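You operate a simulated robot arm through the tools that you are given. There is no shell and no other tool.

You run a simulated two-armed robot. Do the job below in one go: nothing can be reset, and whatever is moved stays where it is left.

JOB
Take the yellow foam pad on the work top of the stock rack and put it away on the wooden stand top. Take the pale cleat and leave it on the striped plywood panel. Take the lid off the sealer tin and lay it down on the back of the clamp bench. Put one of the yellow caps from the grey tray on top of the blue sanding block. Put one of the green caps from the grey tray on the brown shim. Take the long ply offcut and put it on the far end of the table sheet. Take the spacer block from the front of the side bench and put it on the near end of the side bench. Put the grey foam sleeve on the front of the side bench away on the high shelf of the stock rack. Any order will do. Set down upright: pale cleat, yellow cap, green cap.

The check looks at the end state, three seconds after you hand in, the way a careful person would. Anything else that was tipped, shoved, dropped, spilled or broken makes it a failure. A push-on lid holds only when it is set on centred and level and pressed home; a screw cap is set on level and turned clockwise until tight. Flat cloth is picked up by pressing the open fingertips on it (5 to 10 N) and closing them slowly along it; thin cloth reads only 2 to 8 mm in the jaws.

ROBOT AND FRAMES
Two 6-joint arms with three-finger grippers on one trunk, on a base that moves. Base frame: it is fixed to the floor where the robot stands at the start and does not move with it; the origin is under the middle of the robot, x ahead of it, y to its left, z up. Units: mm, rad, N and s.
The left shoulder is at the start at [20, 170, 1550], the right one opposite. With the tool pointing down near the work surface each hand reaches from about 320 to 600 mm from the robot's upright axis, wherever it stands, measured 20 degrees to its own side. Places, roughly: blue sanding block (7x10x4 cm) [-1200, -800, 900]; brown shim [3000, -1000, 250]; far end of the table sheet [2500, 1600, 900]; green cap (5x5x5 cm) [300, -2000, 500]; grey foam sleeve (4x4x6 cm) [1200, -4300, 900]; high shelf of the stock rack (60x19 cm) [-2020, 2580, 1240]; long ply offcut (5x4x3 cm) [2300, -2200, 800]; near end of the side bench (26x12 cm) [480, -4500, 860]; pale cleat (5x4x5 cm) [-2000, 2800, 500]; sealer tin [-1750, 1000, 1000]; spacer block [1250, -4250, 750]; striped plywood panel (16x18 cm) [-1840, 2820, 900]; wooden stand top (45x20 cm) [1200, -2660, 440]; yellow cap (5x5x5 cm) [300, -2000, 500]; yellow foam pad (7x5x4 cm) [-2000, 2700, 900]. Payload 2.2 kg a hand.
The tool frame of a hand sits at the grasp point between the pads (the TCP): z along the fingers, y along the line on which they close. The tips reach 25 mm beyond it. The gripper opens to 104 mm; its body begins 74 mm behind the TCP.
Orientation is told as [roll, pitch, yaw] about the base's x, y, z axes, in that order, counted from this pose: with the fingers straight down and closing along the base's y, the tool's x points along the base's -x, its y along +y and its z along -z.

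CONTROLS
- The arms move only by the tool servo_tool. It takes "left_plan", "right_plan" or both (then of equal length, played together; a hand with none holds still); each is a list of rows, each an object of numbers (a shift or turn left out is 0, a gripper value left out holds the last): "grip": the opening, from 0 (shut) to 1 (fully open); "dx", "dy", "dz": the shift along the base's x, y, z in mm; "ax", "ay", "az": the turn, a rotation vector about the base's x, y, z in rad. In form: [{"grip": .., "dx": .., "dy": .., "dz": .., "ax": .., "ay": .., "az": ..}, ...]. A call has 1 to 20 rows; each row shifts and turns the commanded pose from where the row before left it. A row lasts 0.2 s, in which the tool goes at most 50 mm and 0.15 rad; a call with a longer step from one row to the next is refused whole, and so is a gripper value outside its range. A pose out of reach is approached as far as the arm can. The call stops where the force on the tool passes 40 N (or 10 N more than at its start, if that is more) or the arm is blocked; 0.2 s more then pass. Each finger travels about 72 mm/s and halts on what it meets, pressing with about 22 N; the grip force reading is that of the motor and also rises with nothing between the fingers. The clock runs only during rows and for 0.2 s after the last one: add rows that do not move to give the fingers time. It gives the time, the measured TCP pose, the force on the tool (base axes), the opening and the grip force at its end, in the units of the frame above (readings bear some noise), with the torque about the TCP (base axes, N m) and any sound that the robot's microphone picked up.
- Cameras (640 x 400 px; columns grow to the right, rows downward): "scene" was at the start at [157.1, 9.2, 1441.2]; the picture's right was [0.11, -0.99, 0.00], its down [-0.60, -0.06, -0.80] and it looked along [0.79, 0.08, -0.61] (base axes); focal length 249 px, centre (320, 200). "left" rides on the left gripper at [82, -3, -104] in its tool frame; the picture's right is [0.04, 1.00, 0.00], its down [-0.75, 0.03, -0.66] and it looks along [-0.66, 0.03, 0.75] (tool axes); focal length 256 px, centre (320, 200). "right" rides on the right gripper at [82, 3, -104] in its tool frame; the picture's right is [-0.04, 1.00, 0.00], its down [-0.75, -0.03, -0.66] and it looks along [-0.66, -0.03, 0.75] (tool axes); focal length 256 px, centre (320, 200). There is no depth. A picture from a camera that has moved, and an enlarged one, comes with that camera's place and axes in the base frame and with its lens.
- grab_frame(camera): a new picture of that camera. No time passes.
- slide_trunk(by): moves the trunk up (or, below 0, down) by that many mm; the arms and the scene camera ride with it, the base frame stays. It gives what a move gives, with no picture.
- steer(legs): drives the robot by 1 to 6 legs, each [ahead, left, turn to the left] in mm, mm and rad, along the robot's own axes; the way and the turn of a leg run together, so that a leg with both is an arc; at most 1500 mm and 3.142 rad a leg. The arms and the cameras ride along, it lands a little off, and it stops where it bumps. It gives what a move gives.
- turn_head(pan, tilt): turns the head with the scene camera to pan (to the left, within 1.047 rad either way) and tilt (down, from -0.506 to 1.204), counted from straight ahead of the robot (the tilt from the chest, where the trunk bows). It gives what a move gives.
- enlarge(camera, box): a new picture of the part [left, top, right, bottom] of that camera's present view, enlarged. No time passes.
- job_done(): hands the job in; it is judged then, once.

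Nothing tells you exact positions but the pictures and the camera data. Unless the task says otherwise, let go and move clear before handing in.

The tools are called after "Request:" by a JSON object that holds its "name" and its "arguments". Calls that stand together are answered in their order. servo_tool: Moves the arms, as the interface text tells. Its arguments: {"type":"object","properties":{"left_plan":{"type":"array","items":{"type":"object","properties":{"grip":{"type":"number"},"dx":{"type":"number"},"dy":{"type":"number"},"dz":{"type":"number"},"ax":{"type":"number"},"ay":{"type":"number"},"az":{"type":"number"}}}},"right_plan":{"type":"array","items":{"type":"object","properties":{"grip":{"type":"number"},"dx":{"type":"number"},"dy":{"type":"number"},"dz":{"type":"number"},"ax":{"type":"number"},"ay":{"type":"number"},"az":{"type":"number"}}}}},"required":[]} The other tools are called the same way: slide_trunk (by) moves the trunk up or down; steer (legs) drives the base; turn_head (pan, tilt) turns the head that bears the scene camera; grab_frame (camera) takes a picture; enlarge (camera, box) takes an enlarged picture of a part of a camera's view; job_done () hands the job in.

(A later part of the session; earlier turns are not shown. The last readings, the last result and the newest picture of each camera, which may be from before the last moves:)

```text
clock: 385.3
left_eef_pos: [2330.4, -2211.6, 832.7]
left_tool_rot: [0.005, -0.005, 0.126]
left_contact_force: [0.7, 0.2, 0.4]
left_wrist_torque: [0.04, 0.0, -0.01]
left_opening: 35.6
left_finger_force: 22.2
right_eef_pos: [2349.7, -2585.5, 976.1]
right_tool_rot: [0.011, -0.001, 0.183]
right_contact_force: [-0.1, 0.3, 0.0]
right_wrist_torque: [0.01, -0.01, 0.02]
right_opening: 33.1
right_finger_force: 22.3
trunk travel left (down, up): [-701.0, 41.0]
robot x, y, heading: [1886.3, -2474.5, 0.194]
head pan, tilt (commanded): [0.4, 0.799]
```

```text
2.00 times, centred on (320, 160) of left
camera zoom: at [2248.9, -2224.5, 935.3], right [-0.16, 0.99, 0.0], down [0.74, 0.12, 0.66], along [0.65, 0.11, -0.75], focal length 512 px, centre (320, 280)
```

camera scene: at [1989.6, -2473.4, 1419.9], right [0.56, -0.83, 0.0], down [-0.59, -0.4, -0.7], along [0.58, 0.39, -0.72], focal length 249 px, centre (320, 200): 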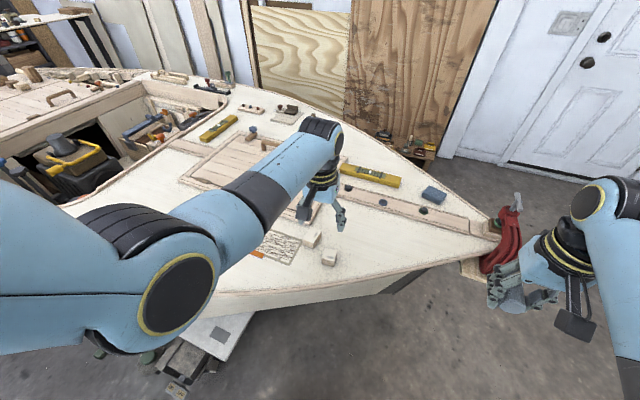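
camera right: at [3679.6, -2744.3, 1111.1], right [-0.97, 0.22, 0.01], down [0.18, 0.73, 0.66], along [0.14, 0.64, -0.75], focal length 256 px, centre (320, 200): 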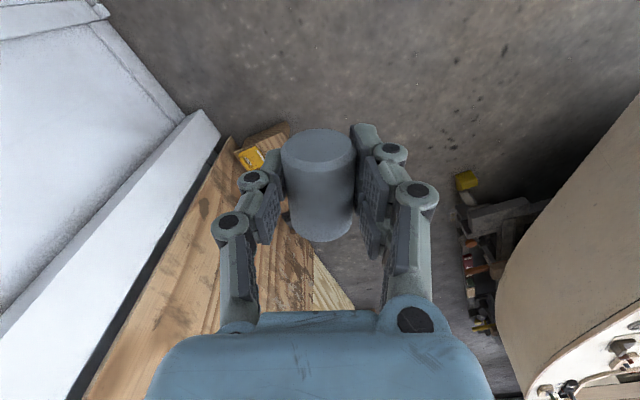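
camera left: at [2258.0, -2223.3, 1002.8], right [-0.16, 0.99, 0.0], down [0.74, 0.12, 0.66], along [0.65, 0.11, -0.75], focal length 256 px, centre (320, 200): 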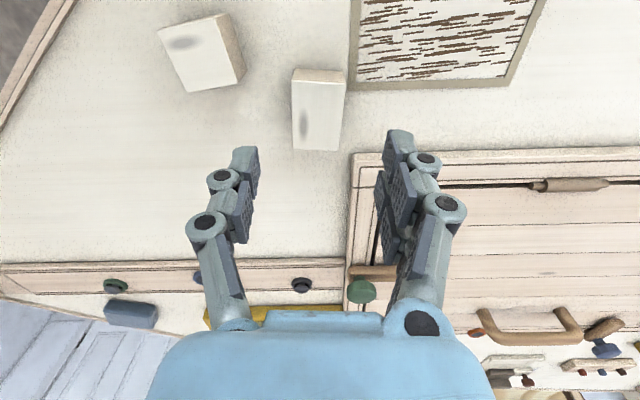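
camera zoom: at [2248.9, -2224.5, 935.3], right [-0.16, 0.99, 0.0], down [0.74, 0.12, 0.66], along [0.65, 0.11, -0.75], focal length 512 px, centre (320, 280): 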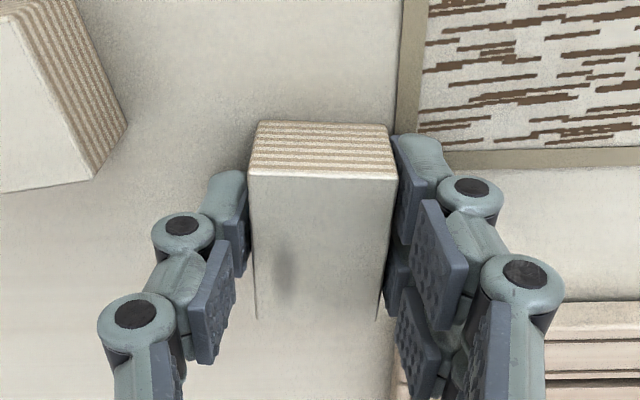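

Gripped at 35.6 mm. I lift the offcut and back away from the bow, then drive round by the open floor to the table.

Request:
{"name": "servo_tool", "arguments": {"left_plan": [{"dz": 10}, {"dz": 25}, {"dz": 30}, {"dz": 30}, {"dz": 30}, {}]}}

Request:
{"name": "slide_trunk", "arguments": {"by": 32}}

Request:
{"name": "steer", "arguments": {"legs": [[-150, 0, 0]]}}

Request:
{"name": "grab_frame", "arguments": {"camera": "left"}}

Request:
{"name": "grab_frame", "arguments": {"camera": "scene"}}

```text
clock: 386.7
left_eef_pos: [2330.3, -2211.0, 958.9]
left_tool_rot: [0.003, -0.001, 0.126]
left_contact_force: [-0.4, -0.2, -0.5]
left_wrist_torque: [-0.03, 0.0, -0.03]
left_opening: 35.6
left_finger_force: 21.6
right_eef_pos: [2349.9, -2585.8, 976.2]
right_tool_rot: [0.014, -0.001, 0.181]
right_contact_force: [-0.8, 0.7, -0.2]
right_wrist_torque: [-0.01, -0.01, -0.02]
right_opening: 33.4
right_finger_force: 22.1
trunk travel left (down, up): [-701.0, 41.0]
robot x, y, heading: [1882.5, -2478.4, 0.193]
head pan, tilt (commanded): [0.4, 0.799]
```

```text
clock: 387.5
left_eef_pos: [2331.3, -2211.2, 988.7]
left_tool_rot: [0.005, -0.002, 0.126]
left_contact_force: [0.1, -0.4, -0.7]
left_wrist_torque: [-0.01, 0.04, 0.0]
left_opening: 35.7
left_finger_force: 21.9
right_eef_pos: [2348.5, -2586.1, 1008.1]
right_tool_rot: [0.012, -0.001, 0.184]
right_contact_force: [0.4, -0.2, -0.4]
right_wrist_torque: [0.0, -0.01, -0.01]
right_opening: 33.1
right_finger_force: 21.7
trunk travel left (down, up): [-733.0, 9.0]
robot x, y, heading: [1887.0, -2475.1, 0.189]
head pan, tilt (commanded): [0.4, 0.799]
```

```text
clock: 388.8
left_eef_pos: [2186.1, -2240.4, 989.5]
left_tool_rot: [0.003, -0.004, 0.125]
left_contact_force: [0.7, 1.2, 0.3]
left_wrist_torque: [-0.01, 0.03, -0.02]
left_opening: 35.6
left_finger_force: 22.0
right_eef_pos: [2205.9, -2615.3, 1008.7]
right_tool_rot: [0.011, -0.004, 0.182]
right_contact_force: [0.4, -0.7, -0.7]
right_wrist_torque: [0.01, -0.02, -0.02]
right_opening: 33.1
right_finger_force: 22.2
trunk travel left (down, up): [-733.0, 9.0]
robot x, y, heading: [1745.8, -2501.4, 0.188]
head pan, tilt (commanded): [0.4, 0.799]
```

```text
taken
camera left: at [2105.3, -2253.2, 1092.5], right [-0.16, 0.99, 0.0], down [0.74, 0.12, 0.66], along [0.65, 0.11, -0.75], focal length 256 px, centre (320, 200)
```

left: 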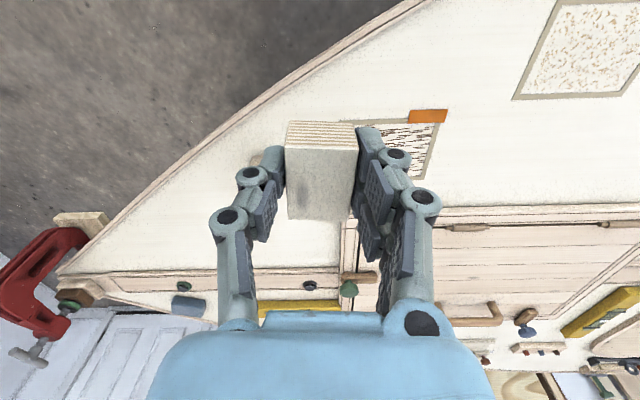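

```text
taken
camera scene: at [1878.6, -2445.1, 1420.0], right [0.56, -0.83, 0.0], down [-0.6, -0.4, -0.7], along [0.58, 0.39, -0.72], focal length 249 px, centre (320, 200)
```

scene: 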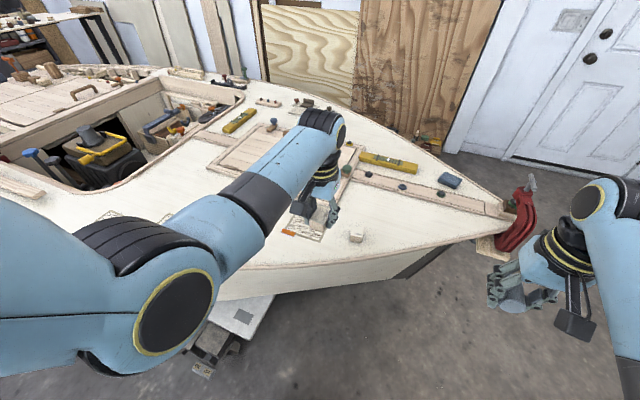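

Both items are held well. I turn to face north and drive along the open floor west of the boat toward the table.

Request:
{"name": "steer", "arguments": {"legs": [[0, 0, 1.38], [350, 246, 0], [350, 400, 0], [1400, 0, 0]]}}

Request:
{"name": "turn_head", "arguments": {"pan": 0.0, "tilt": 0.4}}

Request:
{"name": "grab_frame", "arguments": {"camera": "scene"}}

Request:
{"name": "turn_head", "arguments": {"pan": -0.7, "tilt": 0.4}}

Request:
{"name": "grab_frame", "arguments": {"camera": "scene"}}

```text
clock: 404.0
left_eef_pos: [967.4, 73.9, 988.7]
left_tool_rot: [0.004, -0.003, 1.48]
left_contact_force: [0.3, -0.6, 0.0]
left_wrist_torque: [0.02, 0.0, 0.0]
left_opening: 35.8
left_finger_force: 22.5
right_eef_pos: [1338.5, 11.5, 1008.2]
right_tool_rot: [0.014, -0.003, 1.535]
right_contact_force: [0.1, -0.4, 0.0]
right_wrist_torque: [0.01, 0.04, 0.0]
right_opening: 32.7
right_finger_force: 22.4
trunk travel left (down, up): [-733.0, 9.0]
robot x, y, heading: [1130.6, -415.8, 1.548]
head pan, tilt (commanded): [0.4, 0.799]
```

```text
clock: 404.9
left_eef_pos: [967.2, 73.7, 988.1]
left_tool_rot: [0.004, -0.004, 1.477]
left_contact_force: [-0.2, 0.3, 0.0]
left_wrist_torque: [0.01, 0.0, 0.02]
left_opening: 35.5
left_finger_force: 22.0
right_eef_pos: [1337.2, 11.1, 1007.8]
right_tool_rot: [0.011, -0.003, 1.536]
right_contact_force: [0.2, -0.2, -0.6]
right_wrist_torque: [-0.01, -0.03, 0.0]
right_opening: 32.5
right_finger_force: 22.3
trunk travel left (down, up): [-733.0, 9.0]
robot x, y, heading: [1132.0, -414.3, 1.546]
head pan, tilt (commanded): [0.0, 0.4]
```

```text
taken
camera scene: at [1134.4, -253.7, 1455.0], right [1.0, -0.02, 0.0], down [-0.01, -0.39, -0.92], along [0.02, 0.92, -0.39], focal length 249 px, centre (320, 200)
```

scene: 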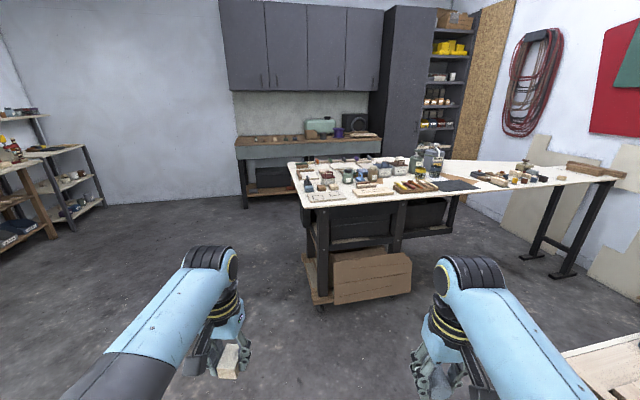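

```text
clock: 406.0
left_eef_pos: [968.6, 73.3, 988.3]
left_tool_rot: [0.004, -0.003, 1.478]
left_contact_force: [-0.1, -0.1, 0.0]
left_wrist_torque: [-0.01, -0.02, 0.0]
left_opening: 35.6
left_finger_force: 21.8
right_eef_pos: [1338.3, 12.4, 1009.1]
right_tool_rot: [0.012, -0.003, 1.535]
right_contact_force: [0.4, 0.2, -0.5]
right_wrist_torque: [0.03, 0.01, 0.0]
right_opening: 32.9
right_finger_force: 22.2
trunk travel left (down, up): [-733.0, 9.0]
robot x, y, heading: [1129.2, -417.5, 1.548]
head pan, tilt (commanded): [-0.7, 0.4]
```

```text
taken
camera scene: at [1193.5, -276.8, 1455.0], right [0.75, -0.66, 0.0], down [-0.26, -0.29, -0.92], along [0.61, 0.69, -0.39], focal length 249 px, centre (320, 200)
```

scene: 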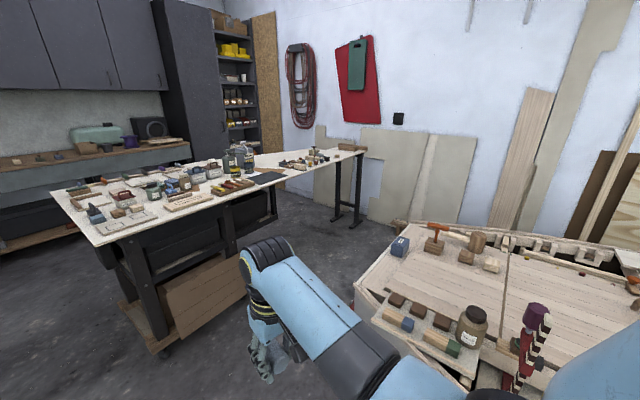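

The table runs away to the right; its far end holds several small things. I zoom in there.

Request:
{"name": "turn_head", "arguments": {"pan": -0.5, "tilt": 0.35}}

Request:
{"name": "enlarge", "arguments": {"camera": "scene", "box": [140, 120, 460, 260]}}

Request:
{"name": "enlarge", "arguments": {"camera": "scene", "box": [300, 140, 460, 220]}}

```text
clock: 406.7
left_eef_pos: [967.6, 73.5, 990.2]
left_tool_rot: [0.004, -0.003, 1.479]
left_contact_force: [0.3, 0.1, -0.2]
left_wrist_torque: [0.01, 0.01, -0.02]
left_opening: 35.6
left_finger_force: 21.6
right_eef_pos: [1338.9, 10.8, 1008.4]
right_tool_rot: [0.013, -0.003, 1.536]
right_contact_force: [-0.5, 0.7, -0.5]
right_wrist_torque: [0.01, 0.04, -0.02]
right_opening: 32.7
right_finger_force: 22.1
trunk travel left (down, up): [-733.0, 9.0]
robot x, y, heading: [1131.0, -414.6, 1.546]
head pan, tilt (commanded): [-0.499, 0.351]
```

```text
2.00 times, centred on (300, 190) of scene
camera zoom: at [1178.9, -265.7, 1459.5], right [0.87, -0.5, 0.0], down [-0.17, -0.3, -0.94], along [0.47, 0.81, -0.34], focal length 498 px, centre (360, 220)
```

zoom: 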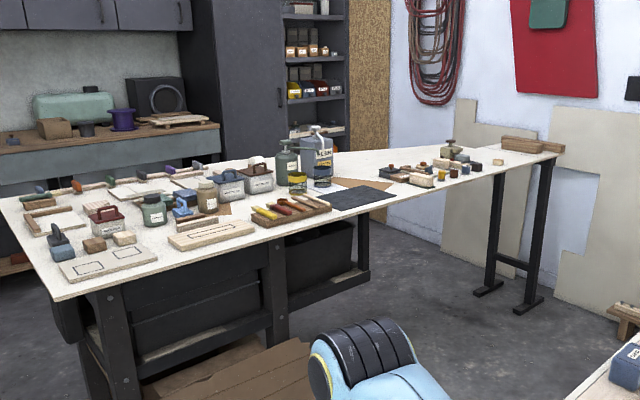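

```text
4.00 times, centred on (380, 180) of scene
camera zoom: at [1178.9, -265.7, 1459.5], right [0.87, -0.5, 0.0], down [-0.17, -0.3, -0.94], along [0.47, 0.81, -0.34], focal length 996 px, centre (80, 280)
```

zoom: 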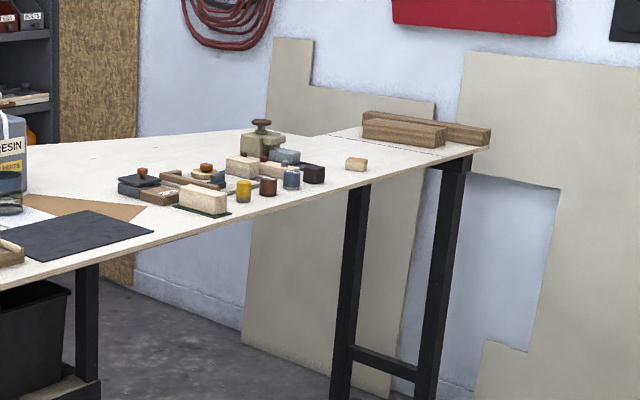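

The table top is at about z 900 and the requested far-end spot (~[2500,1600]) lies on its far half. I raise both hands a bit and drive through the corridor between the stern and the table.

Request:
{"name": "servo_tool", "arguments": {"left_plan": [{"dz": 20}, {"dz": 20}, {"dz": 20}, {}], "right_plan": [{"dz": 15}, {"dz": 15}, {"dz": 10}, {}]}}

Request:
{"name": "steer", "arguments": {"legs": [[850, -120, 0], [0, 0, -1.35]]}}

Request:
{"name": "turn_head", "arguments": {"pan": 0.0, "tilt": 0.6}}

Request:
{"name": "grab_frame", "arguments": {"camera": "scene"}}

```text
clock: 407.7
left_eef_pos: [966.9, 74.5, 1049.6]
left_tool_rot: [0.003, -0.002, 1.479]
left_contact_force: [-0.3, 0.7, -1.3]
left_wrist_torque: [-0.02, 0.02, -0.01]
left_opening: 35.6
left_finger_force: 22.4
right_eef_pos: [1337.7, 10.6, 1048.0]
right_tool_rot: [0.011, -0.002, 1.537]
right_contact_force: [-0.3, -0.1, -0.4]
right_wrist_torque: [-0.01, -0.01, 0.01]
right_opening: 32.7
right_finger_force: 22.2
trunk travel left (down, up): [-733.0, 9.0]
robot x, y, heading: [1131.2, -417.2, 1.545]
head pan, tilt (commanded): [-0.499, 0.351]
```

```text
clock: 415.5
left_eef_pos: [1703.0, 700.9, 1050.6]
left_tool_rot: [0.003, -0.004, 0.153]
left_contact_force: [0.4, 0.2, -0.3]
left_wrist_torque: [-0.01, 0.0, -0.03]
left_opening: 35.6
left_finger_force: 22.1
right_eef_pos: [1730.5, 327.2, 1049.5]
right_tool_rot: [0.011, -0.004, 0.211]
right_contact_force: [0.0, 0.4, 0.5]
right_wrist_torque: [0.01, 0.0, 0.01]
right_opening: 32.6
right_finger_force: 21.9
trunk travel left (down, up): [-733.0, 9.0]
robot x, y, heading: [1268.7, 425.1, 0.219]
head pan, tilt (commanded): [-0.499, 0.351]
```

```text
clock: 416.4
left_eef_pos: [1702.1, 700.3, 1050.1]
left_tool_rot: [0.004, -0.003, 0.151]
left_contact_force: [-0.5, -0.4, 0.4]
left_wrist_torque: [0.01, 0.01, -0.01]
left_opening: 35.6
left_finger_force: 21.7
right_eef_pos: [1731.7, 326.3, 1048.6]
right_tool_rot: [0.013, -0.004, 0.209]
right_contact_force: [-0.3, 0.2, -0.9]
right_wrist_torque: [0.01, -0.01, -0.04]
right_opening: 32.6
right_finger_force: 22.0
trunk travel left (down, up): [-733.0, 9.0]
robot x, y, heading: [1265.5, 426.6, 0.222]
head pan, tilt (commanded): [0.0, 0.6]
```

```text
taken
camera scene: at [1421.7, 459.5, 1436.8], right [0.22, -0.98, 0.0], down [-0.55, -0.12, -0.83], along [0.81, 0.18, -0.56], focal length 249 px, centre (320, 200)
```

scene: 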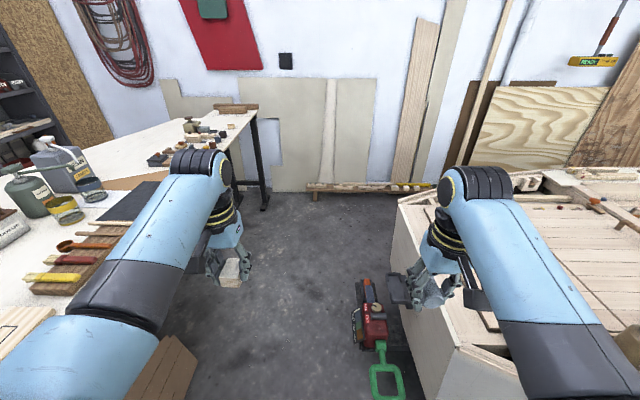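

Request:
{"name": "steer", "arguments": {"legs": [[687, 168, 0], [700, 0, 0]]}}

Request:
{"name": "turn_head", "arguments": {"pan": 0.8, "tilt": 0.7}}

Request:
{"name": "grab_frame", "arguments": {"camera": "scene"}}

Request:
{"name": "grab_frame", "arguments": {"camera": "left"}}

```text
clock: 423.8
left_eef_pos: [3017.8, 1204.3, 1049.5]
left_tool_rot: [0.003, -0.002, 0.18]
left_contact_force: [0.9, -0.1, -0.4]
left_wrist_torque: [-0.02, 0.04, 0.01]
left_opening: 35.7
left_finger_force: 21.8
right_eef_pos: [3058.3, 832.0, 1047.5]
right_tool_rot: [0.011, -0.001, 0.236]
right_contact_force: [0.1, -0.5, -0.1]
right_wrist_torque: [0.02, 0.02, -0.01]
right_opening: 32.6
right_finger_force: 22.0
trunk travel left (down, up): [-733.0, 9.0]
robot x, y, heading: [2585.7, 912.8, 0.251]
head pan, tilt (commanded): [0.0, 0.6]
```

```text
clock: 424.9
left_eef_pos: [3017.1, 1204.1, 1049.2]
left_tool_rot: [0.005, -0.003, 0.18]
left_contact_force: [0.1, 0.5, -0.2]
left_wrist_torque: [0.0, -0.05, -0.03]
left_opening: 35.5
left_finger_force: 21.7
right_eef_pos: [3056.6, 831.3, 1048.5]
right_tool_rot: [0.012, -0.003, 0.239]
right_contact_force: [-0.6, 0.1, -0.7]
right_wrist_torque: [0.0, -0.02, 0.02]
right_opening: 32.1
right_finger_force: 22.0
trunk travel left (down, up): [-733.0, 9.0]
robot x, y, heading: [2589.2, 917.1, 0.246]
head pan, tilt (commanded): [0.799, 0.7]
```

```text
taken
camera scene: at [2700.6, 1006.4, 1428.2], right [0.87, -0.5, 0.0], down [-0.32, -0.56, -0.76], along [0.38, 0.66, -0.64], focal length 249 px, centre (320, 200)
```

scene: 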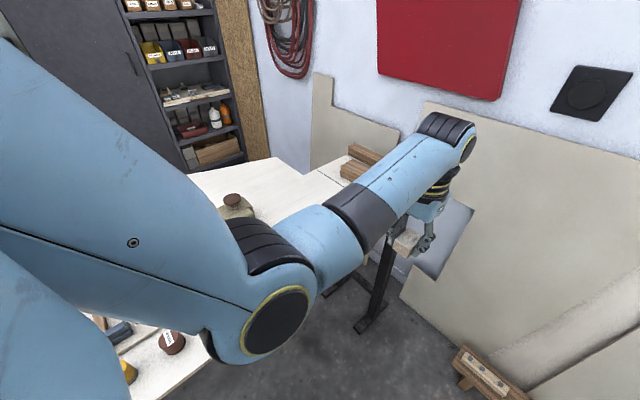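

```text
taken
camera left: at [2936.9, 1185.8, 1152.7], right [-0.22, 0.98, 0.0], down [0.73, 0.16, 0.66], along [0.64, 0.15, -0.75], focal length 256 px, centre (320, 200)
```

left: 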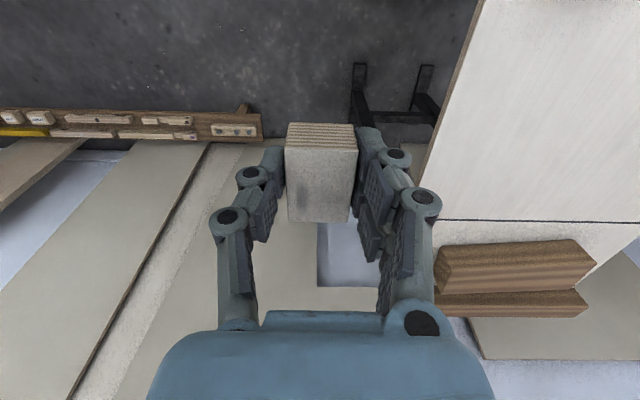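

Request:
{"name": "turn_head", "arguments": {"pan": 1.04, "tilt": 0.9}}

Request:
{"name": "grab_frame", "arguments": {"camera": "scene"}}

Request:
{"name": "turn_head", "arguments": {"pan": 0.5, "tilt": 0.6}}

Request:
{"name": "grab_frame", "arguments": {"camera": "scene"}}

```text
clock: 425.7
left_eef_pos: [3017.0, 1203.6, 1049.9]
left_tool_rot: [0.003, -0.003, 0.181]
left_contact_force: [-0.1, 0.5, -0.3]
left_wrist_torque: [-0.01, 0.05, 0.02]
left_opening: 35.5
left_finger_force: 21.8
right_eef_pos: [3056.7, 830.9, 1048.3]
right_tool_rot: [0.014, -0.005, 0.237]
right_contact_force: [-0.4, 0.2, -0.7]
right_wrist_torque: [0.03, 0.01, -0.01]
right_opening: 32.3
right_finger_force: 22.1
trunk travel left (down, up): [-733.0, 9.0]
robot x, y, heading: [2586.7, 910.9, 0.25]
head pan, tilt (commanded): [1.04, 0.901]
```

```text
taken
camera scene: at [2679.0, 1005.3, 1412.1], right [0.96, -0.28, 0.0], down [-0.22, -0.75, -0.62], along [0.17, 0.6, -0.78], focal length 249 px, centre (320, 200)
```

scene: 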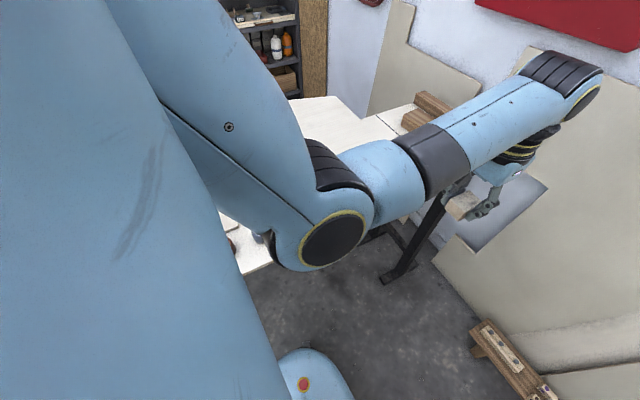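

```text
clock: 426.7
left_eef_pos: [3018.0, 1203.1, 1049.7]
left_tool_rot: [0.004, -0.002, 0.181]
left_contact_force: [0.2, 0.1, -0.5]
left_wrist_torque: [0.02, -0.01, 0.0]
left_opening: 35.5
left_finger_force: 21.8
right_eef_pos: [3056.4, 830.1, 1049.5]
right_tool_rot: [0.013, -0.003, 0.236]
right_contact_force: [-0.2, -0.2, 0.3]
right_wrist_torque: [-0.01, -0.03, -0.01]
right_opening: 32.2
right_finger_force: 21.5
trunk travel left (down, up): [-733.0, 9.0]
robot x, y, heading: [2589.8, 914.2, 0.246]
head pan, tilt (commanded): [0.499, 0.6]
```

```text
taken
camera scene: at [2722.7, 992.9, 1436.8], right [0.68, -0.73, 0.0], down [-0.41, -0.38, -0.82], along [0.6, 0.56, -0.57], focal length 249 px, centre (320, 200)
```

scene: 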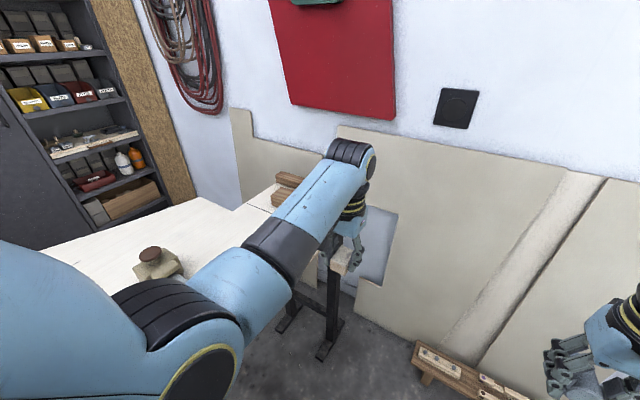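

Request:
{"name": "steer", "arguments": {"legs": [[0, 0, 0.45]]}}

Request:
{"name": "steer", "arguments": {"legs": [[320, -160, 0], [0, 0, 0.55]]}}

Request:
{"name": "turn_head", "arguments": {"pan": 0.3, "tilt": 0.8}}

Request:
{"name": "grab_frame", "arguments": {"camera": "scene"}}

Request:
{"name": "grab_frame", "arguments": {"camera": "left"}}

```text
clock: 428.4
left_eef_pos: [2848.7, 1359.5, 1050.0]
left_tool_rot: [0.003, -0.002, 0.631]
left_contact_force: [0.4, -0.3, -0.4]
left_wrist_torque: [0.02, 0.04, -0.01]
left_opening: 35.5
left_finger_force: 21.6
right_eef_pos: [3047.9, 1042.6, 1049.2]
right_tool_rot: [0.014, -0.004, 0.687]
right_contact_force: [0.1, 0.2, -0.2]
right_wrist_torque: [-0.01, -0.01, 0.01]
right_opening: 32.5
right_finger_force: 21.6
trunk travel left (down, up): [-733.0, 9.0]
robot x, y, heading: [2588.2, 918.2, 0.698]
head pan, tilt (commanded): [0.499, 0.6]
```

```text
clock: 432.2
left_eef_pos: [2931.7, 1509.5, 1048.8]
left_tool_rot: [0.003, -0.003, 1.165]
left_contact_force: [-0.3, 0.0, -0.8]
left_wrist_torque: [-0.02, 0.01, -0.01]
left_opening: 35.6
left_finger_force: 22.3
right_eef_pos: [3264.4, 1338.1, 1048.5]
right_tool_rot: [0.012, -0.003, 1.223]
right_contact_force: [0.0, -0.3, 0.1]
right_wrist_torque: [-0.03, 0.02, 0.01]
right_opening: 32.2
right_finger_force: 21.7
trunk travel left (down, up): [-733.0, 9.0]
robot x, y, heading: [2933.6, 993.8, 1.233]
head pan, tilt (commanded): [0.499, 0.6]
```

```text
clock: 432.9
left_eef_pos: [2932.7, 1511.2, 1048.5]
left_tool_rot: [0.003, -0.003, 1.165]
left_contact_force: [0.2, 0.3, -0.2]
left_wrist_torque: [0.02, -0.02, -0.05]
left_opening: 35.8
left_finger_force: 22.2
right_eef_pos: [3264.7, 1337.1, 1048.5]
right_tool_rot: [0.012, -0.005, 1.221]
right_contact_force: [0.8, 0.5, -0.7]
right_wrist_torque: [-0.01, -0.02, 0.0]
right_opening: 32.5
right_finger_force: 22.0
trunk travel left (down, up): [-733.0, 9.0]
robot x, y, heading: [2937.0, 998.5, 1.236]
head pan, tilt (commanded): [0.3, 0.799]
```

```text
taken
camera scene: at [2961.9, 1141.5, 1420.0], right [1.0, -0.04, 0.0], down [-0.03, -0.72, -0.7], along [0.03, 0.7, -0.72], focal length 249 px, centre (320, 200)
```

scene: 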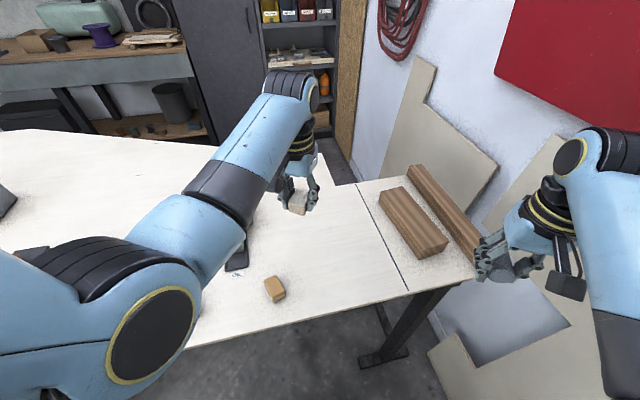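

```text
taken
camera left: at [2902.7, 1434.1, 1152.7], right [-0.93, 0.36, 0.0], down [0.27, 0.7, 0.66], along [0.23, 0.62, -0.75], focal length 256 px, centre (320, 200)
```

left: 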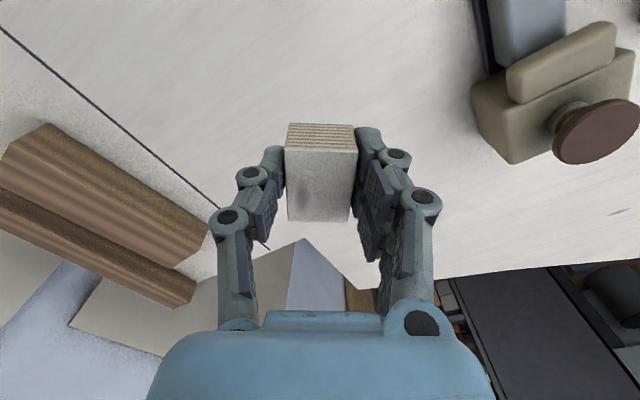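

I have a clear view: behind the small pots there is a broad free area of the sheet around [2500–2900, 1600–1750]. I position so the left hand comes over about [2560,1670], near the given spot.

Request:
{"name": "steer", "arguments": {"legs": [[0, 0, 0.365], [150, 185, 0]]}}

Request:
{"name": "grab_frame", "arguments": {"camera": "left"}}

Request:
{"name": "turn_head", "arguments": {"pan": 0.1, "tilt": 0.9}}

Request:
{"name": "grab_frame", "arguments": {"camera": "scene"}}

```text
clock: 435.8
left_eef_pos: [2557.5, 1619.2, 1049.3]
left_tool_rot: [0.003, -0.003, 1.528]
left_contact_force: [-0.5, -0.2, 0.5]
left_wrist_torque: [-0.03, -0.01, 0.02]
left_opening: 35.6
left_finger_force: 22.6
right_eef_pos: [2929.6, 1575.3, 1048.3]
right_tool_rot: [0.009, -0.002, 1.587]
right_contact_force: [-0.3, -0.4, 0.9]
right_wrist_torque: [-0.01, -0.02, 0.0]
right_opening: 32.2
right_finger_force: 22.0
trunk travel left (down, up): [-733.0, 9.0]
robot x, y, heading: [2746.7, 1137.5, 1.596]
head pan, tilt (commanded): [0.3, 0.799]
```

```text
taken
camera left: at [2558.1, 1538.0, 1152.6], right [-1.0, 0.0, 0.0], down [0.0, 0.75, 0.66], along [0.0, 0.66, -0.75], focal length 256 px, centre (320, 200)
```

left: 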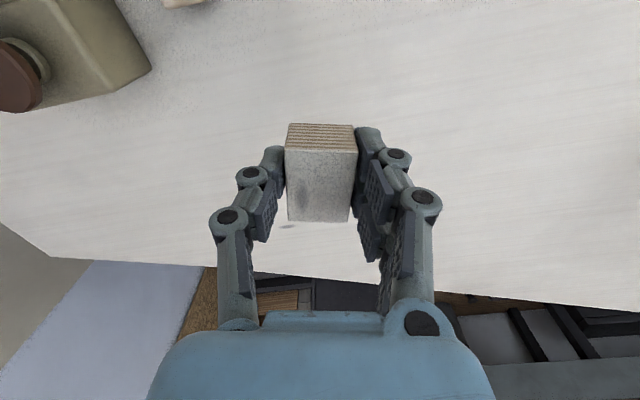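

```text
clock: 436.5
left_eef_pos: [2558.7, 1618.6, 1049.2]
left_tool_rot: [0.004, -0.003, 1.527]
left_contact_force: [0.2, 0.0, 0.6]
left_wrist_torque: [-0.03, 0.01, 0.02]
left_opening: 35.7
left_finger_force: 22.1
right_eef_pos: [2930.2, 1576.4, 1048.2]
right_tool_rot: [0.009, -0.003, 1.587]
right_contact_force: [0.3, -0.5, -0.1]
right_wrist_torque: [0.01, 0.0, -0.01]
right_opening: 32.4
right_finger_force: 22.2
trunk travel left (down, up): [-733.0, 9.0]
robot x, y, heading: [2746.1, 1138.4, 1.598]
head pan, tilt (commanded): [0.099, 0.901]
```

```text
taken
camera scene: at [2734.0, 1283.7, 1412.0], right [0.99, 0.13, 0.0], down [0.1, -0.78, -0.62], along [-0.08, 0.62, -0.78], focal length 249 px, centre (320, 200)
```

scene: 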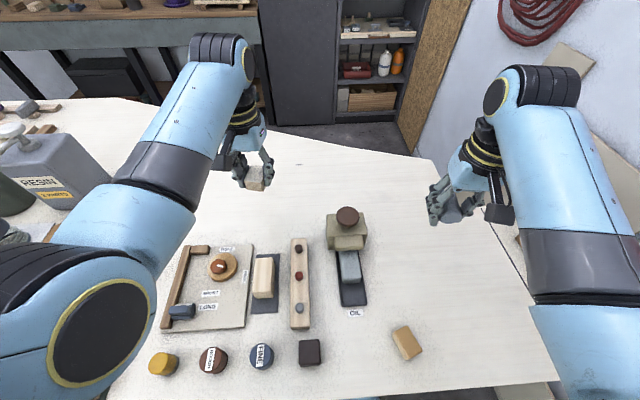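

The area under and behind the left hand is free sheet. I lower the offcut at about [2548,1640].

Request:
{"name": "servo_tool", "arguments": {"left_plan": [{"dx": -5, "dy": 10, "dz": -25}, {"dx": -5, "dy": 10, "dz": -25}, {"dz": -25}, {"dz": -20}, {}]}}

Request:
{"name": "grab_frame", "arguments": {"camera": "left"}}

Request:
{"name": "enlarge", "arguments": {"camera": "scene", "box": [160, 120, 380, 270]}}

```text
clock: 437.7
left_eef_pos: [2548.8, 1640.6, 952.4]
left_tool_rot: [0.003, -0.001, 1.529]
left_contact_force: [0.2, 0.5, -0.4]
left_wrist_torque: [-0.02, -0.01, 0.01]
left_opening: 35.4
left_finger_force: 21.9
right_eef_pos: [2931.1, 1575.4, 1049.2]
right_tool_rot: [0.013, -0.002, 1.587]
right_contact_force: [0.0, -0.4, -0.1]
right_wrist_torque: [-0.01, 0.0, 0.0]
right_opening: 32.3
right_finger_force: 22.1
trunk travel left (down, up): [-733.0, 9.0]
robot x, y, heading: [2742.5, 1137.5, 1.599]
head pan, tilt (commanded): [0.099, 0.901]
```

```text
taken
camera left: at [2548.6, 1559.2, 1056.4], right [-1.0, 0.0, 0.0], down [0.0, 0.75, 0.66], along [0.0, 0.66, -0.75], focal length 256 px, centre (320, 200)
```

left: 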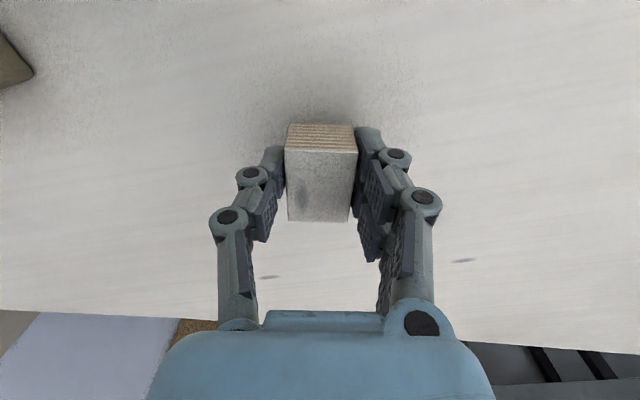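

```text
2.67 times, centred on (270, 195) of scene
camera zoom: at [2734.3, 1283.4, 1412.0], right [0.99, 0.13, 0.0], down [0.1, -0.78, -0.62], along [-0.08, 0.62, -0.78], focal length 664 px, centre (453, 213)
```

zoom: 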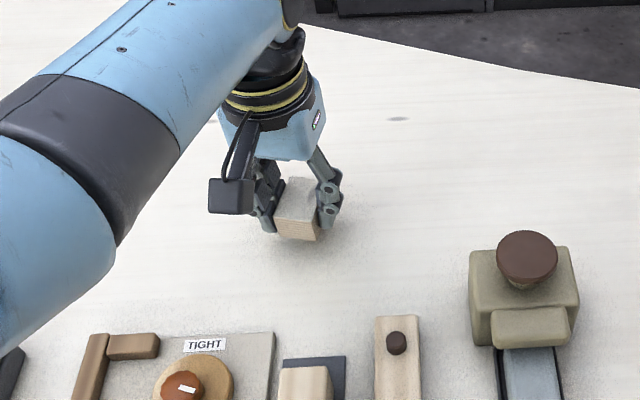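

Request:
{"name": "servo_tool", "arguments": {"left_plan": [{"dz": -6}, {"dz": -6}, {}]}}

Request:
{"name": "servo_tool", "arguments": {"left_plan": [{"dz": -3}, {}]}}

Request:
{"name": "servo_tool", "arguments": {"left_plan": [{"dz": -3}, {}]}}

```text
clock: 438.5
left_eef_pos: [2548.1, 1639.9, 943.1]
left_tool_rot: [0.003, -0.003, 1.528]
left_contact_force: [0.4, -0.2, -0.7]
left_wrist_torque: [0.0, -0.01, -0.01]
left_opening: 35.6
left_finger_force: 22.7
right_eef_pos: [2930.2, 1576.1, 1048.2]
right_tool_rot: [0.01, -0.003, 1.587]
right_contact_force: [1.0, 0.1, 0.8]
right_wrist_torque: [0.0, -0.01, -0.06]
right_opening: 32.9
right_finger_force: 21.8
trunk travel left (down, up): [-733.0, 9.0]
robot x, y, heading: [2746.0, 1136.2, 1.593]
head pan, tilt (commanded): [0.099, 0.901]
```

```text
clock: 439.1
left_eef_pos: [2548.0, 1640.2, 938.9]
left_tool_rot: [0.003, -0.004, 1.528]
left_contact_force: [-0.2, 0.4, -0.6]
left_wrist_torque: [-0.01, 0.01, 0.01]
left_opening: 35.2
left_finger_force: 22.1
right_eef_pos: [2930.7, 1575.1, 1047.6]
right_tool_rot: [0.011, -0.004, 1.585]
right_contact_force: [0.0, 0.1, -0.5]
right_wrist_torque: [0.0, 0.0, 0.03]
right_opening: 32.6
right_finger_force: 22.2
trunk travel left (down, up): [-733.0, 9.0]
robot x, y, heading: [2747.5, 1138.6, 1.599]
head pan, tilt (commanded): [0.099, 0.901]
```

```text
clock: 439.7
left_eef_pos: [2549.1, 1639.9, 935.6]
left_tool_rot: [0.004, -0.004, 1.529]
left_contact_force: [-0.2, -0.1, 0.0]
left_wrist_torque: [-0.01, 0.01, -0.01]
left_opening: 35.6
left_finger_force: 22.3
right_eef_pos: [2930.1, 1576.1, 1048.1]
right_tool_rot: [0.01, -0.004, 1.586]
right_contact_force: [-0.2, -1.1, 0.6]
right_wrist_torque: [-0.03, 0.0, 0.02]
right_opening: 32.7
right_finger_force: 22.1
trunk travel left (down, up): [-733.0, 9.0]
robot x, y, heading: [2746.2, 1135.8, 1.599]
head pan, tilt (commanded): [0.099, 0.901]
```

Request:
{"name": "servo_tool", "arguments": {"left_plan": [{"dz": -3}, {}]}}

Request:
{"name": "servo_tool", "arguments": {"left_plan": [{"dz": -3}, {}]}}

Request:
{"name": "enlarge", "arguments": {"camera": "scene", "box": [200, 150, 300, 220]}}

```text
clock: 440.3
left_eef_pos: [2547.5, 1639.4, 935.2]
left_tool_rot: [0.004, -0.002, 1.527]
left_contact_force: [-0.2, -0.4, -1.2]
left_wrist_torque: [-0.01, -0.01, -0.01]
left_opening: 35.5
left_finger_force: 22.1
right_eef_pos: [2931.1, 1576.3, 1049.1]
right_tool_rot: [0.01, -0.002, 1.587]
right_contact_force: [0.6, 0.2, 0.9]
right_wrist_torque: [0.02, -0.03, -0.01]
right_opening: 32.6
right_finger_force: 22.0
trunk travel left (down, up): [-733.0, 9.0]
robot x, y, heading: [2748.2, 1142.0, 1.6]
head pan, tilt (commanded): [0.099, 0.901]
```

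```text
clock: 440.9
left_eef_pos: [2547.3, 1638.8, 932.4]
left_tool_rot: [0.004, -0.008, 1.529]
left_contact_force: [-1.5, -1.4, 15.1]
left_wrist_torque: [-0.2, -0.02, -0.02]
left_opening: 35.9
left_finger_force: 21.4
right_eef_pos: [2931.6, 1574.4, 1048.9]
right_tool_rot: [0.012, -0.003, 1.587]
right_contact_force: [0.3, -0.2, -0.6]
right_wrist_torque: [0.02, 0.03, 0.01]
right_opening: 32.8
right_finger_force: 22.5
trunk travel left (down, up): [-733.0, 9.0]
robot x, y, heading: [2743.9, 1140.5, 1.601]
head pan, tilt (commanded): [0.099, 0.901]
```

```text
5.71 times, centred on (250, 185) of scene
camera zoom: at [2734.5, 1282.0, 1412.3], right [0.99, 0.13, 0.0], down [0.1, -0.78, -0.62], along [-0.08, 0.62, -0.78], focal length 1422 px, centre (720, 286)
```

zoom: 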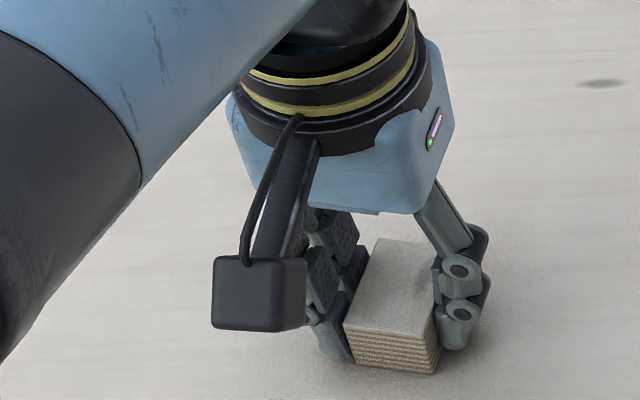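

Contact with the table (15 N). I release the offcut and rise straight up.

Request:
{"name": "servo_tool", "arguments": {"left_plan": [{"dz": 1, "grip": 0.42}, {"grip": 0.5}, {"grip": 0.6}, {"grip": 0.6}, {"dz": 15}, {"dz": 30}, {"dz": 35}, {"dz": 35}, {}]}}

Request:
{"name": "grab_frame", "arguments": {"camera": "scene"}}

Request:
{"name": "grab_frame", "arguments": {"camera": "left"}}

```text
clock: 442.9
left_eef_pos: [2547.5, 1639.7, 1046.7]
left_tool_rot: [0.003, -0.001, 1.528]
left_contact_force: [-0.2, -0.1, 0.3]
left_wrist_torque: [0.02, -0.02, 0.0]
left_opening: 62.3
left_finger_force: 0.1
right_eef_pos: [2930.7, 1576.8, 1048.6]
right_tool_rot: [0.01, -0.001, 1.587]
right_contact_force: [0.5, 0.6, 0.4]
right_wrist_torque: [0.0, 0.0, 0.05]
right_opening: 32.8
right_finger_force: 22.3
trunk travel left (down, up): [-733.0, 9.0]
robot x, y, heading: [2744.4, 1139.8, 1.599]
head pan, tilt (commanded): [0.099, 0.901]
```

```text
taken
camera scene: at [2734.1, 1283.8, 1412.0], right [0.99, 0.13, 0.0], down [0.1, -0.78, -0.62], along [-0.08, 0.62, -0.78], focal length 249 px, centre (320, 200)
```

scene: 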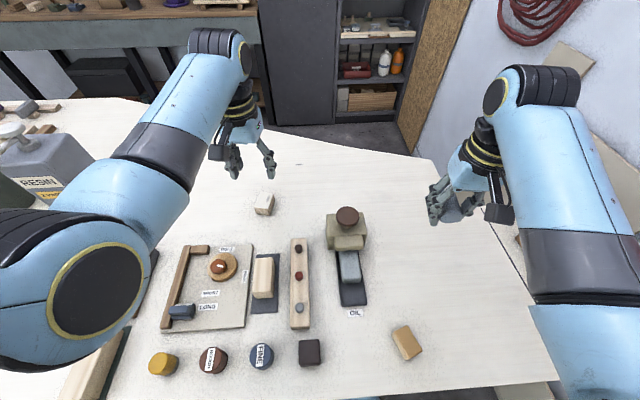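

```text
taken
camera left: at [2546.6, 1559.3, 1150.8], right [-1.0, 0.0, 0.0], down [0.0, 0.75, 0.66], along [0.0, 0.66, -0.75], focal length 256 px, centre (320, 200)
```

left: 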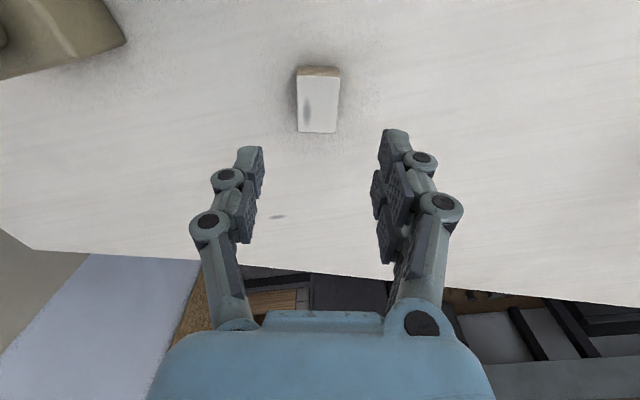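

The offcut lies neatly on the far part of the sheet. Now I back out, turn to face west, and drive round to the stock rack area.

Request:
{"name": "steer", "arguments": {"legs": [[-260, 0, 0], [0, 0, 0.87], [0, 0, 0.87]]}}

Request:
{"name": "turn_head", "arguments": {"pan": 0.0, "tilt": 0.6}}

Request:
{"name": "grab_frame", "arguments": {"camera": "scene"}}

```text
clock: 449.3
left_eef_pos: [2293.2, 588.4, 1047.6]
left_tool_rot: [0.004, -0.004, -3.004]
left_contact_force: [0.2, -1.1, 0.5]
left_wrist_torque: [0.01, -0.03, 0.01]
left_opening: 62.4
left_finger_force: 0.0
right_eef_pos: [2288.2, 978.3, 1049.1]
right_tool_rot: [0.01, -0.002, -2.944]
right_contact_force: [-0.4, -0.5, -0.1]
right_wrist_torque: [-0.02, 0.04, -0.02]
right_opening: 33.1
right_finger_force: 21.3
trunk travel left (down, up): [-733.0, 9.0]
robot x, y, heading: [2752.2, 879.1, -2.934]
head pan, tilt (commanded): [0.099, 0.901]
```

```text
clock: 450.1
left_eef_pos: [2292.8, 589.7, 1048.9]
left_tool_rot: [0.004, -0.003, -3.002]
left_contact_force: [-0.8, 0.8, 0.0]
left_wrist_torque: [-0.01, -0.03, 0.0]
left_opening: 62.5
left_finger_force: 0.1
right_eef_pos: [2288.0, 977.9, 1048.7]
right_tool_rot: [0.013, -0.005, -2.945]
right_contact_force: [0.4, -0.1, -0.3]
right_wrist_torque: [0.01, -0.01, 0.01]
right_opening: 33.2
right_finger_force: 21.3
trunk travel left (down, up): [-733.0, 9.0]
robot x, y, heading: [2750.6, 874.9, -2.931]
head pan, tilt (commanded): [0.0, 0.6]
```

```text
taken
camera scene: at [2596.8, 841.6, 1436.7], right [-0.21, 0.98, 0.0], down [0.55, 0.12, -0.82], along [-0.81, -0.17, -0.57], focal length 249 px, centre (320, 200)
```

scene: 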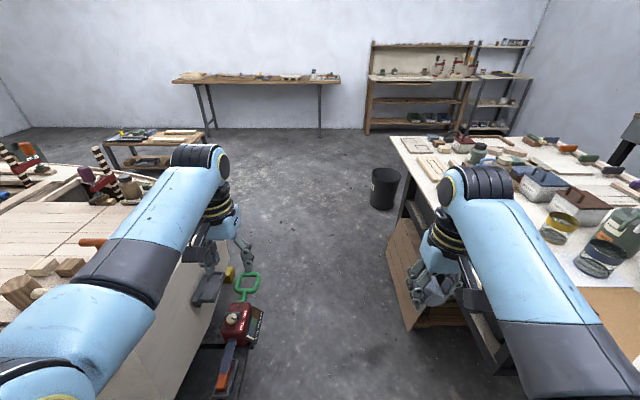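

The way west is clear. I drive down the corridor and across to the rack corner.

Request:
{"name": "steer", "arguments": {"legs": [[1450, 0, 0], [900, 0, 0], [0, 0, -1.0], [1000, 0, 0]]}}

Request:
{"name": "turn_head", "arguments": {"pan": 0.0, "tilt": 0.45}}

Request:
{"name": "grab_frame", "arguments": {"camera": "scene"}}

```text
clock: 469.1
left_eef_pos: [-718.9, 1398.0, 1047.9]
left_tool_rot: [0.003, -0.003, 2.252]
left_contact_force: [-0.1, -0.3, 0.1]
left_wrist_torque: [0.0, 0.0, 0.0]
left_opening: 62.5
left_finger_force: 0.0
right_eef_pos: [-387.0, 1603.7, 1047.9]
right_tool_rot: [0.01, -0.001, 2.31]
right_contact_force: [0.3, -0.3, -0.1]
right_wrist_torque: [0.0, -0.01, 0.01]
right_opening: 32.7
right_finger_force: 22.8
trunk travel left (down, up): [-733.0, 9.0]
robot x, y, heading: [-238.2, 1151.8, 2.324]
head pan, tilt (commanded): [0.0, 0.6]
```

```text
clock: 469.8
left_eef_pos: [-719.6, 1397.6, 1046.8]
left_tool_rot: [0.002, -0.001, 2.252]
left_contact_force: [0.5, -0.3, -1.0]
left_wrist_torque: [-0.03, 0.01, -0.03]
left_opening: 62.3
left_finger_force: 0.0
right_eef_pos: [-389.6, 1603.2, 1047.8]
right_tool_rot: [0.013, -0.003, 2.311]
right_contact_force: [0.4, 0.5, -0.6]
right_wrist_torque: [-0.04, 0.01, -0.02]
right_opening: 33.0
right_finger_force: 22.3
trunk travel left (down, up): [-733.0, 9.0]
robot x, y, heading: [-235.9, 1151.6, 2.32]
head pan, tilt (commanded): [0.0, 0.45]
```

```text
taken
camera scene: at [-347.8, 1271.8, 1450.3], right [0.73, 0.68, 0.0], down [0.3, -0.32, -0.9], along [-0.61, 0.66, -0.44], focal length 249 px, centre (320, 200)
```

scene: 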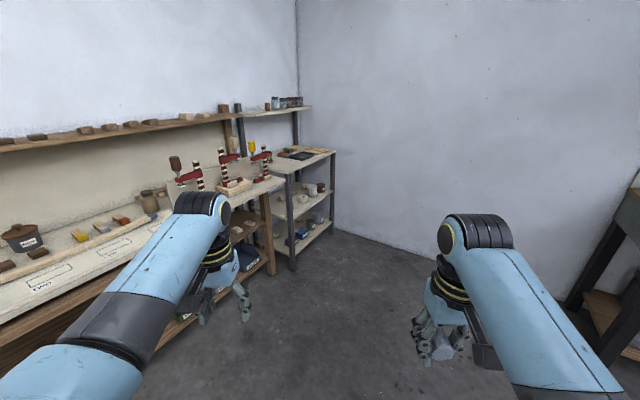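

The wooden clamp bench with the sealer tin is on the left, and the grey-legged stock rack stands in the corner. I zoom in on both.

Request:
{"name": "enlarge", "arguments": {"camera": "scene", "box": [220, 80, 350, 280]}}

Request:
{"name": "enlarge", "arguments": {"camera": "scene", "box": [0, 90, 240, 310]}}

```text
2.00 times, centred on (285, 180) of scene
camera zoom: at [-347.8, 1271.8, 1450.3], right [0.73, 0.68, 0.0], down [0.3, -0.32, -0.9], along [-0.61, 0.66, -0.44], focal length 498 px, centre (390, 240)
```

zoom: 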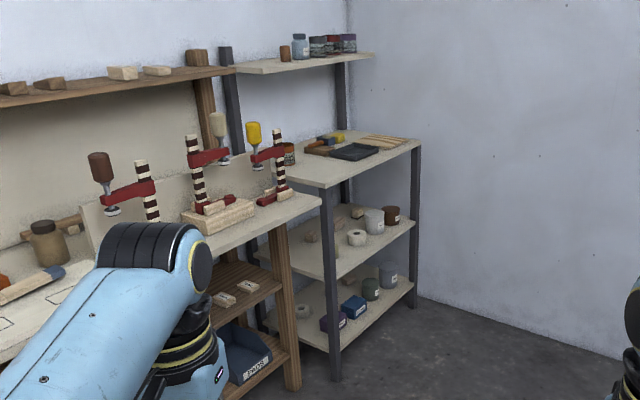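

```text
1.82 times, centred on (120, 200) of scene
camera zoom: at [-347.8, 1271.8, 1450.3], right [0.73, 0.68, 0.0], down [0.3, -0.32, -0.9], along [-0.61, 0.66, -0.44], focal length 453 px, centre (684, 200)
```

zoom: 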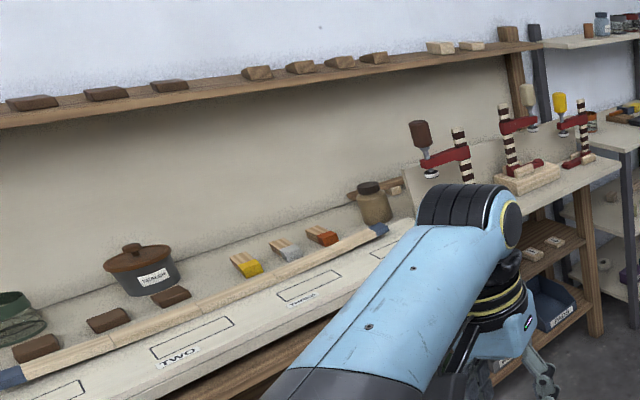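

Next to the clamp bench, the stock rack's front runs from about [-1546,2255] to [-1694,2918]. I drive in front of it.

Request:
{"name": "steer", "arguments": {"legs": [[700, -90, 0], [650, -60, 0], [0, 0, 1.03]]}}

Request:
{"name": "turn_head", "arguments": {"pan": -0.2, "tilt": 0.5}}

Request:
{"name": "grab_frame", "arguments": {"camera": "scene"}}

```text
clock: 479.4
left_eef_pos: [-1507.0, 1962.6, 1048.3]
left_tool_rot: [0.004, -0.004, -3.011]
left_contact_force: [-0.5, -0.8, 0.4]
left_wrist_torque: [-0.02, 0.0, -0.01]
left_opening: 62.5
left_finger_force: 0.1
right_eef_pos: [-1508.4, 2349.8, 1048.9]
right_tool_rot: [0.01, -0.005, -2.95]
right_contact_force: [0.2, 0.0, -0.1]
right_wrist_torque: [0.0, 0.02, 0.02]
right_opening: 32.7
right_finger_force: 22.0
trunk travel left (down, up): [-733.0, 9.0]
robot x, y, heading: [-1045.8, 2241.6, -2.939]
head pan, tilt (commanded): [0.0, 0.45]
```

```text
clock: 480.2
left_eef_pos: [-1506.5, 1962.3, 1046.9]
left_tool_rot: [0.005, -0.002, -3.009]
left_contact_force: [-0.2, -0.1, -0.2]
left_wrist_torque: [0.0, 0.01, 0.0]
left_opening: 62.3
left_finger_force: 0.1
right_eef_pos: [-1508.7, 2350.5, 1048.2]
right_tool_rot: [0.011, -0.004, -2.953]
right_contact_force: [0.1, 0.8, 0.3]
right_wrist_torque: [0.04, 0.01, 0.02]
right_opening: 32.8
right_finger_force: 21.8
trunk travel left (down, up): [-733.0, 9.0]
robot x, y, heading: [-1049.7, 2241.3, -2.943]
head pan, tilt (commanded): [-0.201, 0.499]
```

```text
taken
camera scene: at [-1205.9, 2229.5, 1445.9], right [0.0, 1.0, 0.0], down [0.48, 0.0, -0.88], along [-0.88, 0.0, -0.48], focal length 249 px, centre (320, 200)
```

scene: 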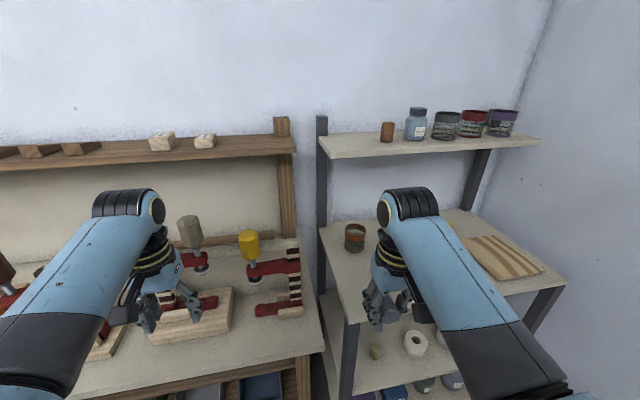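

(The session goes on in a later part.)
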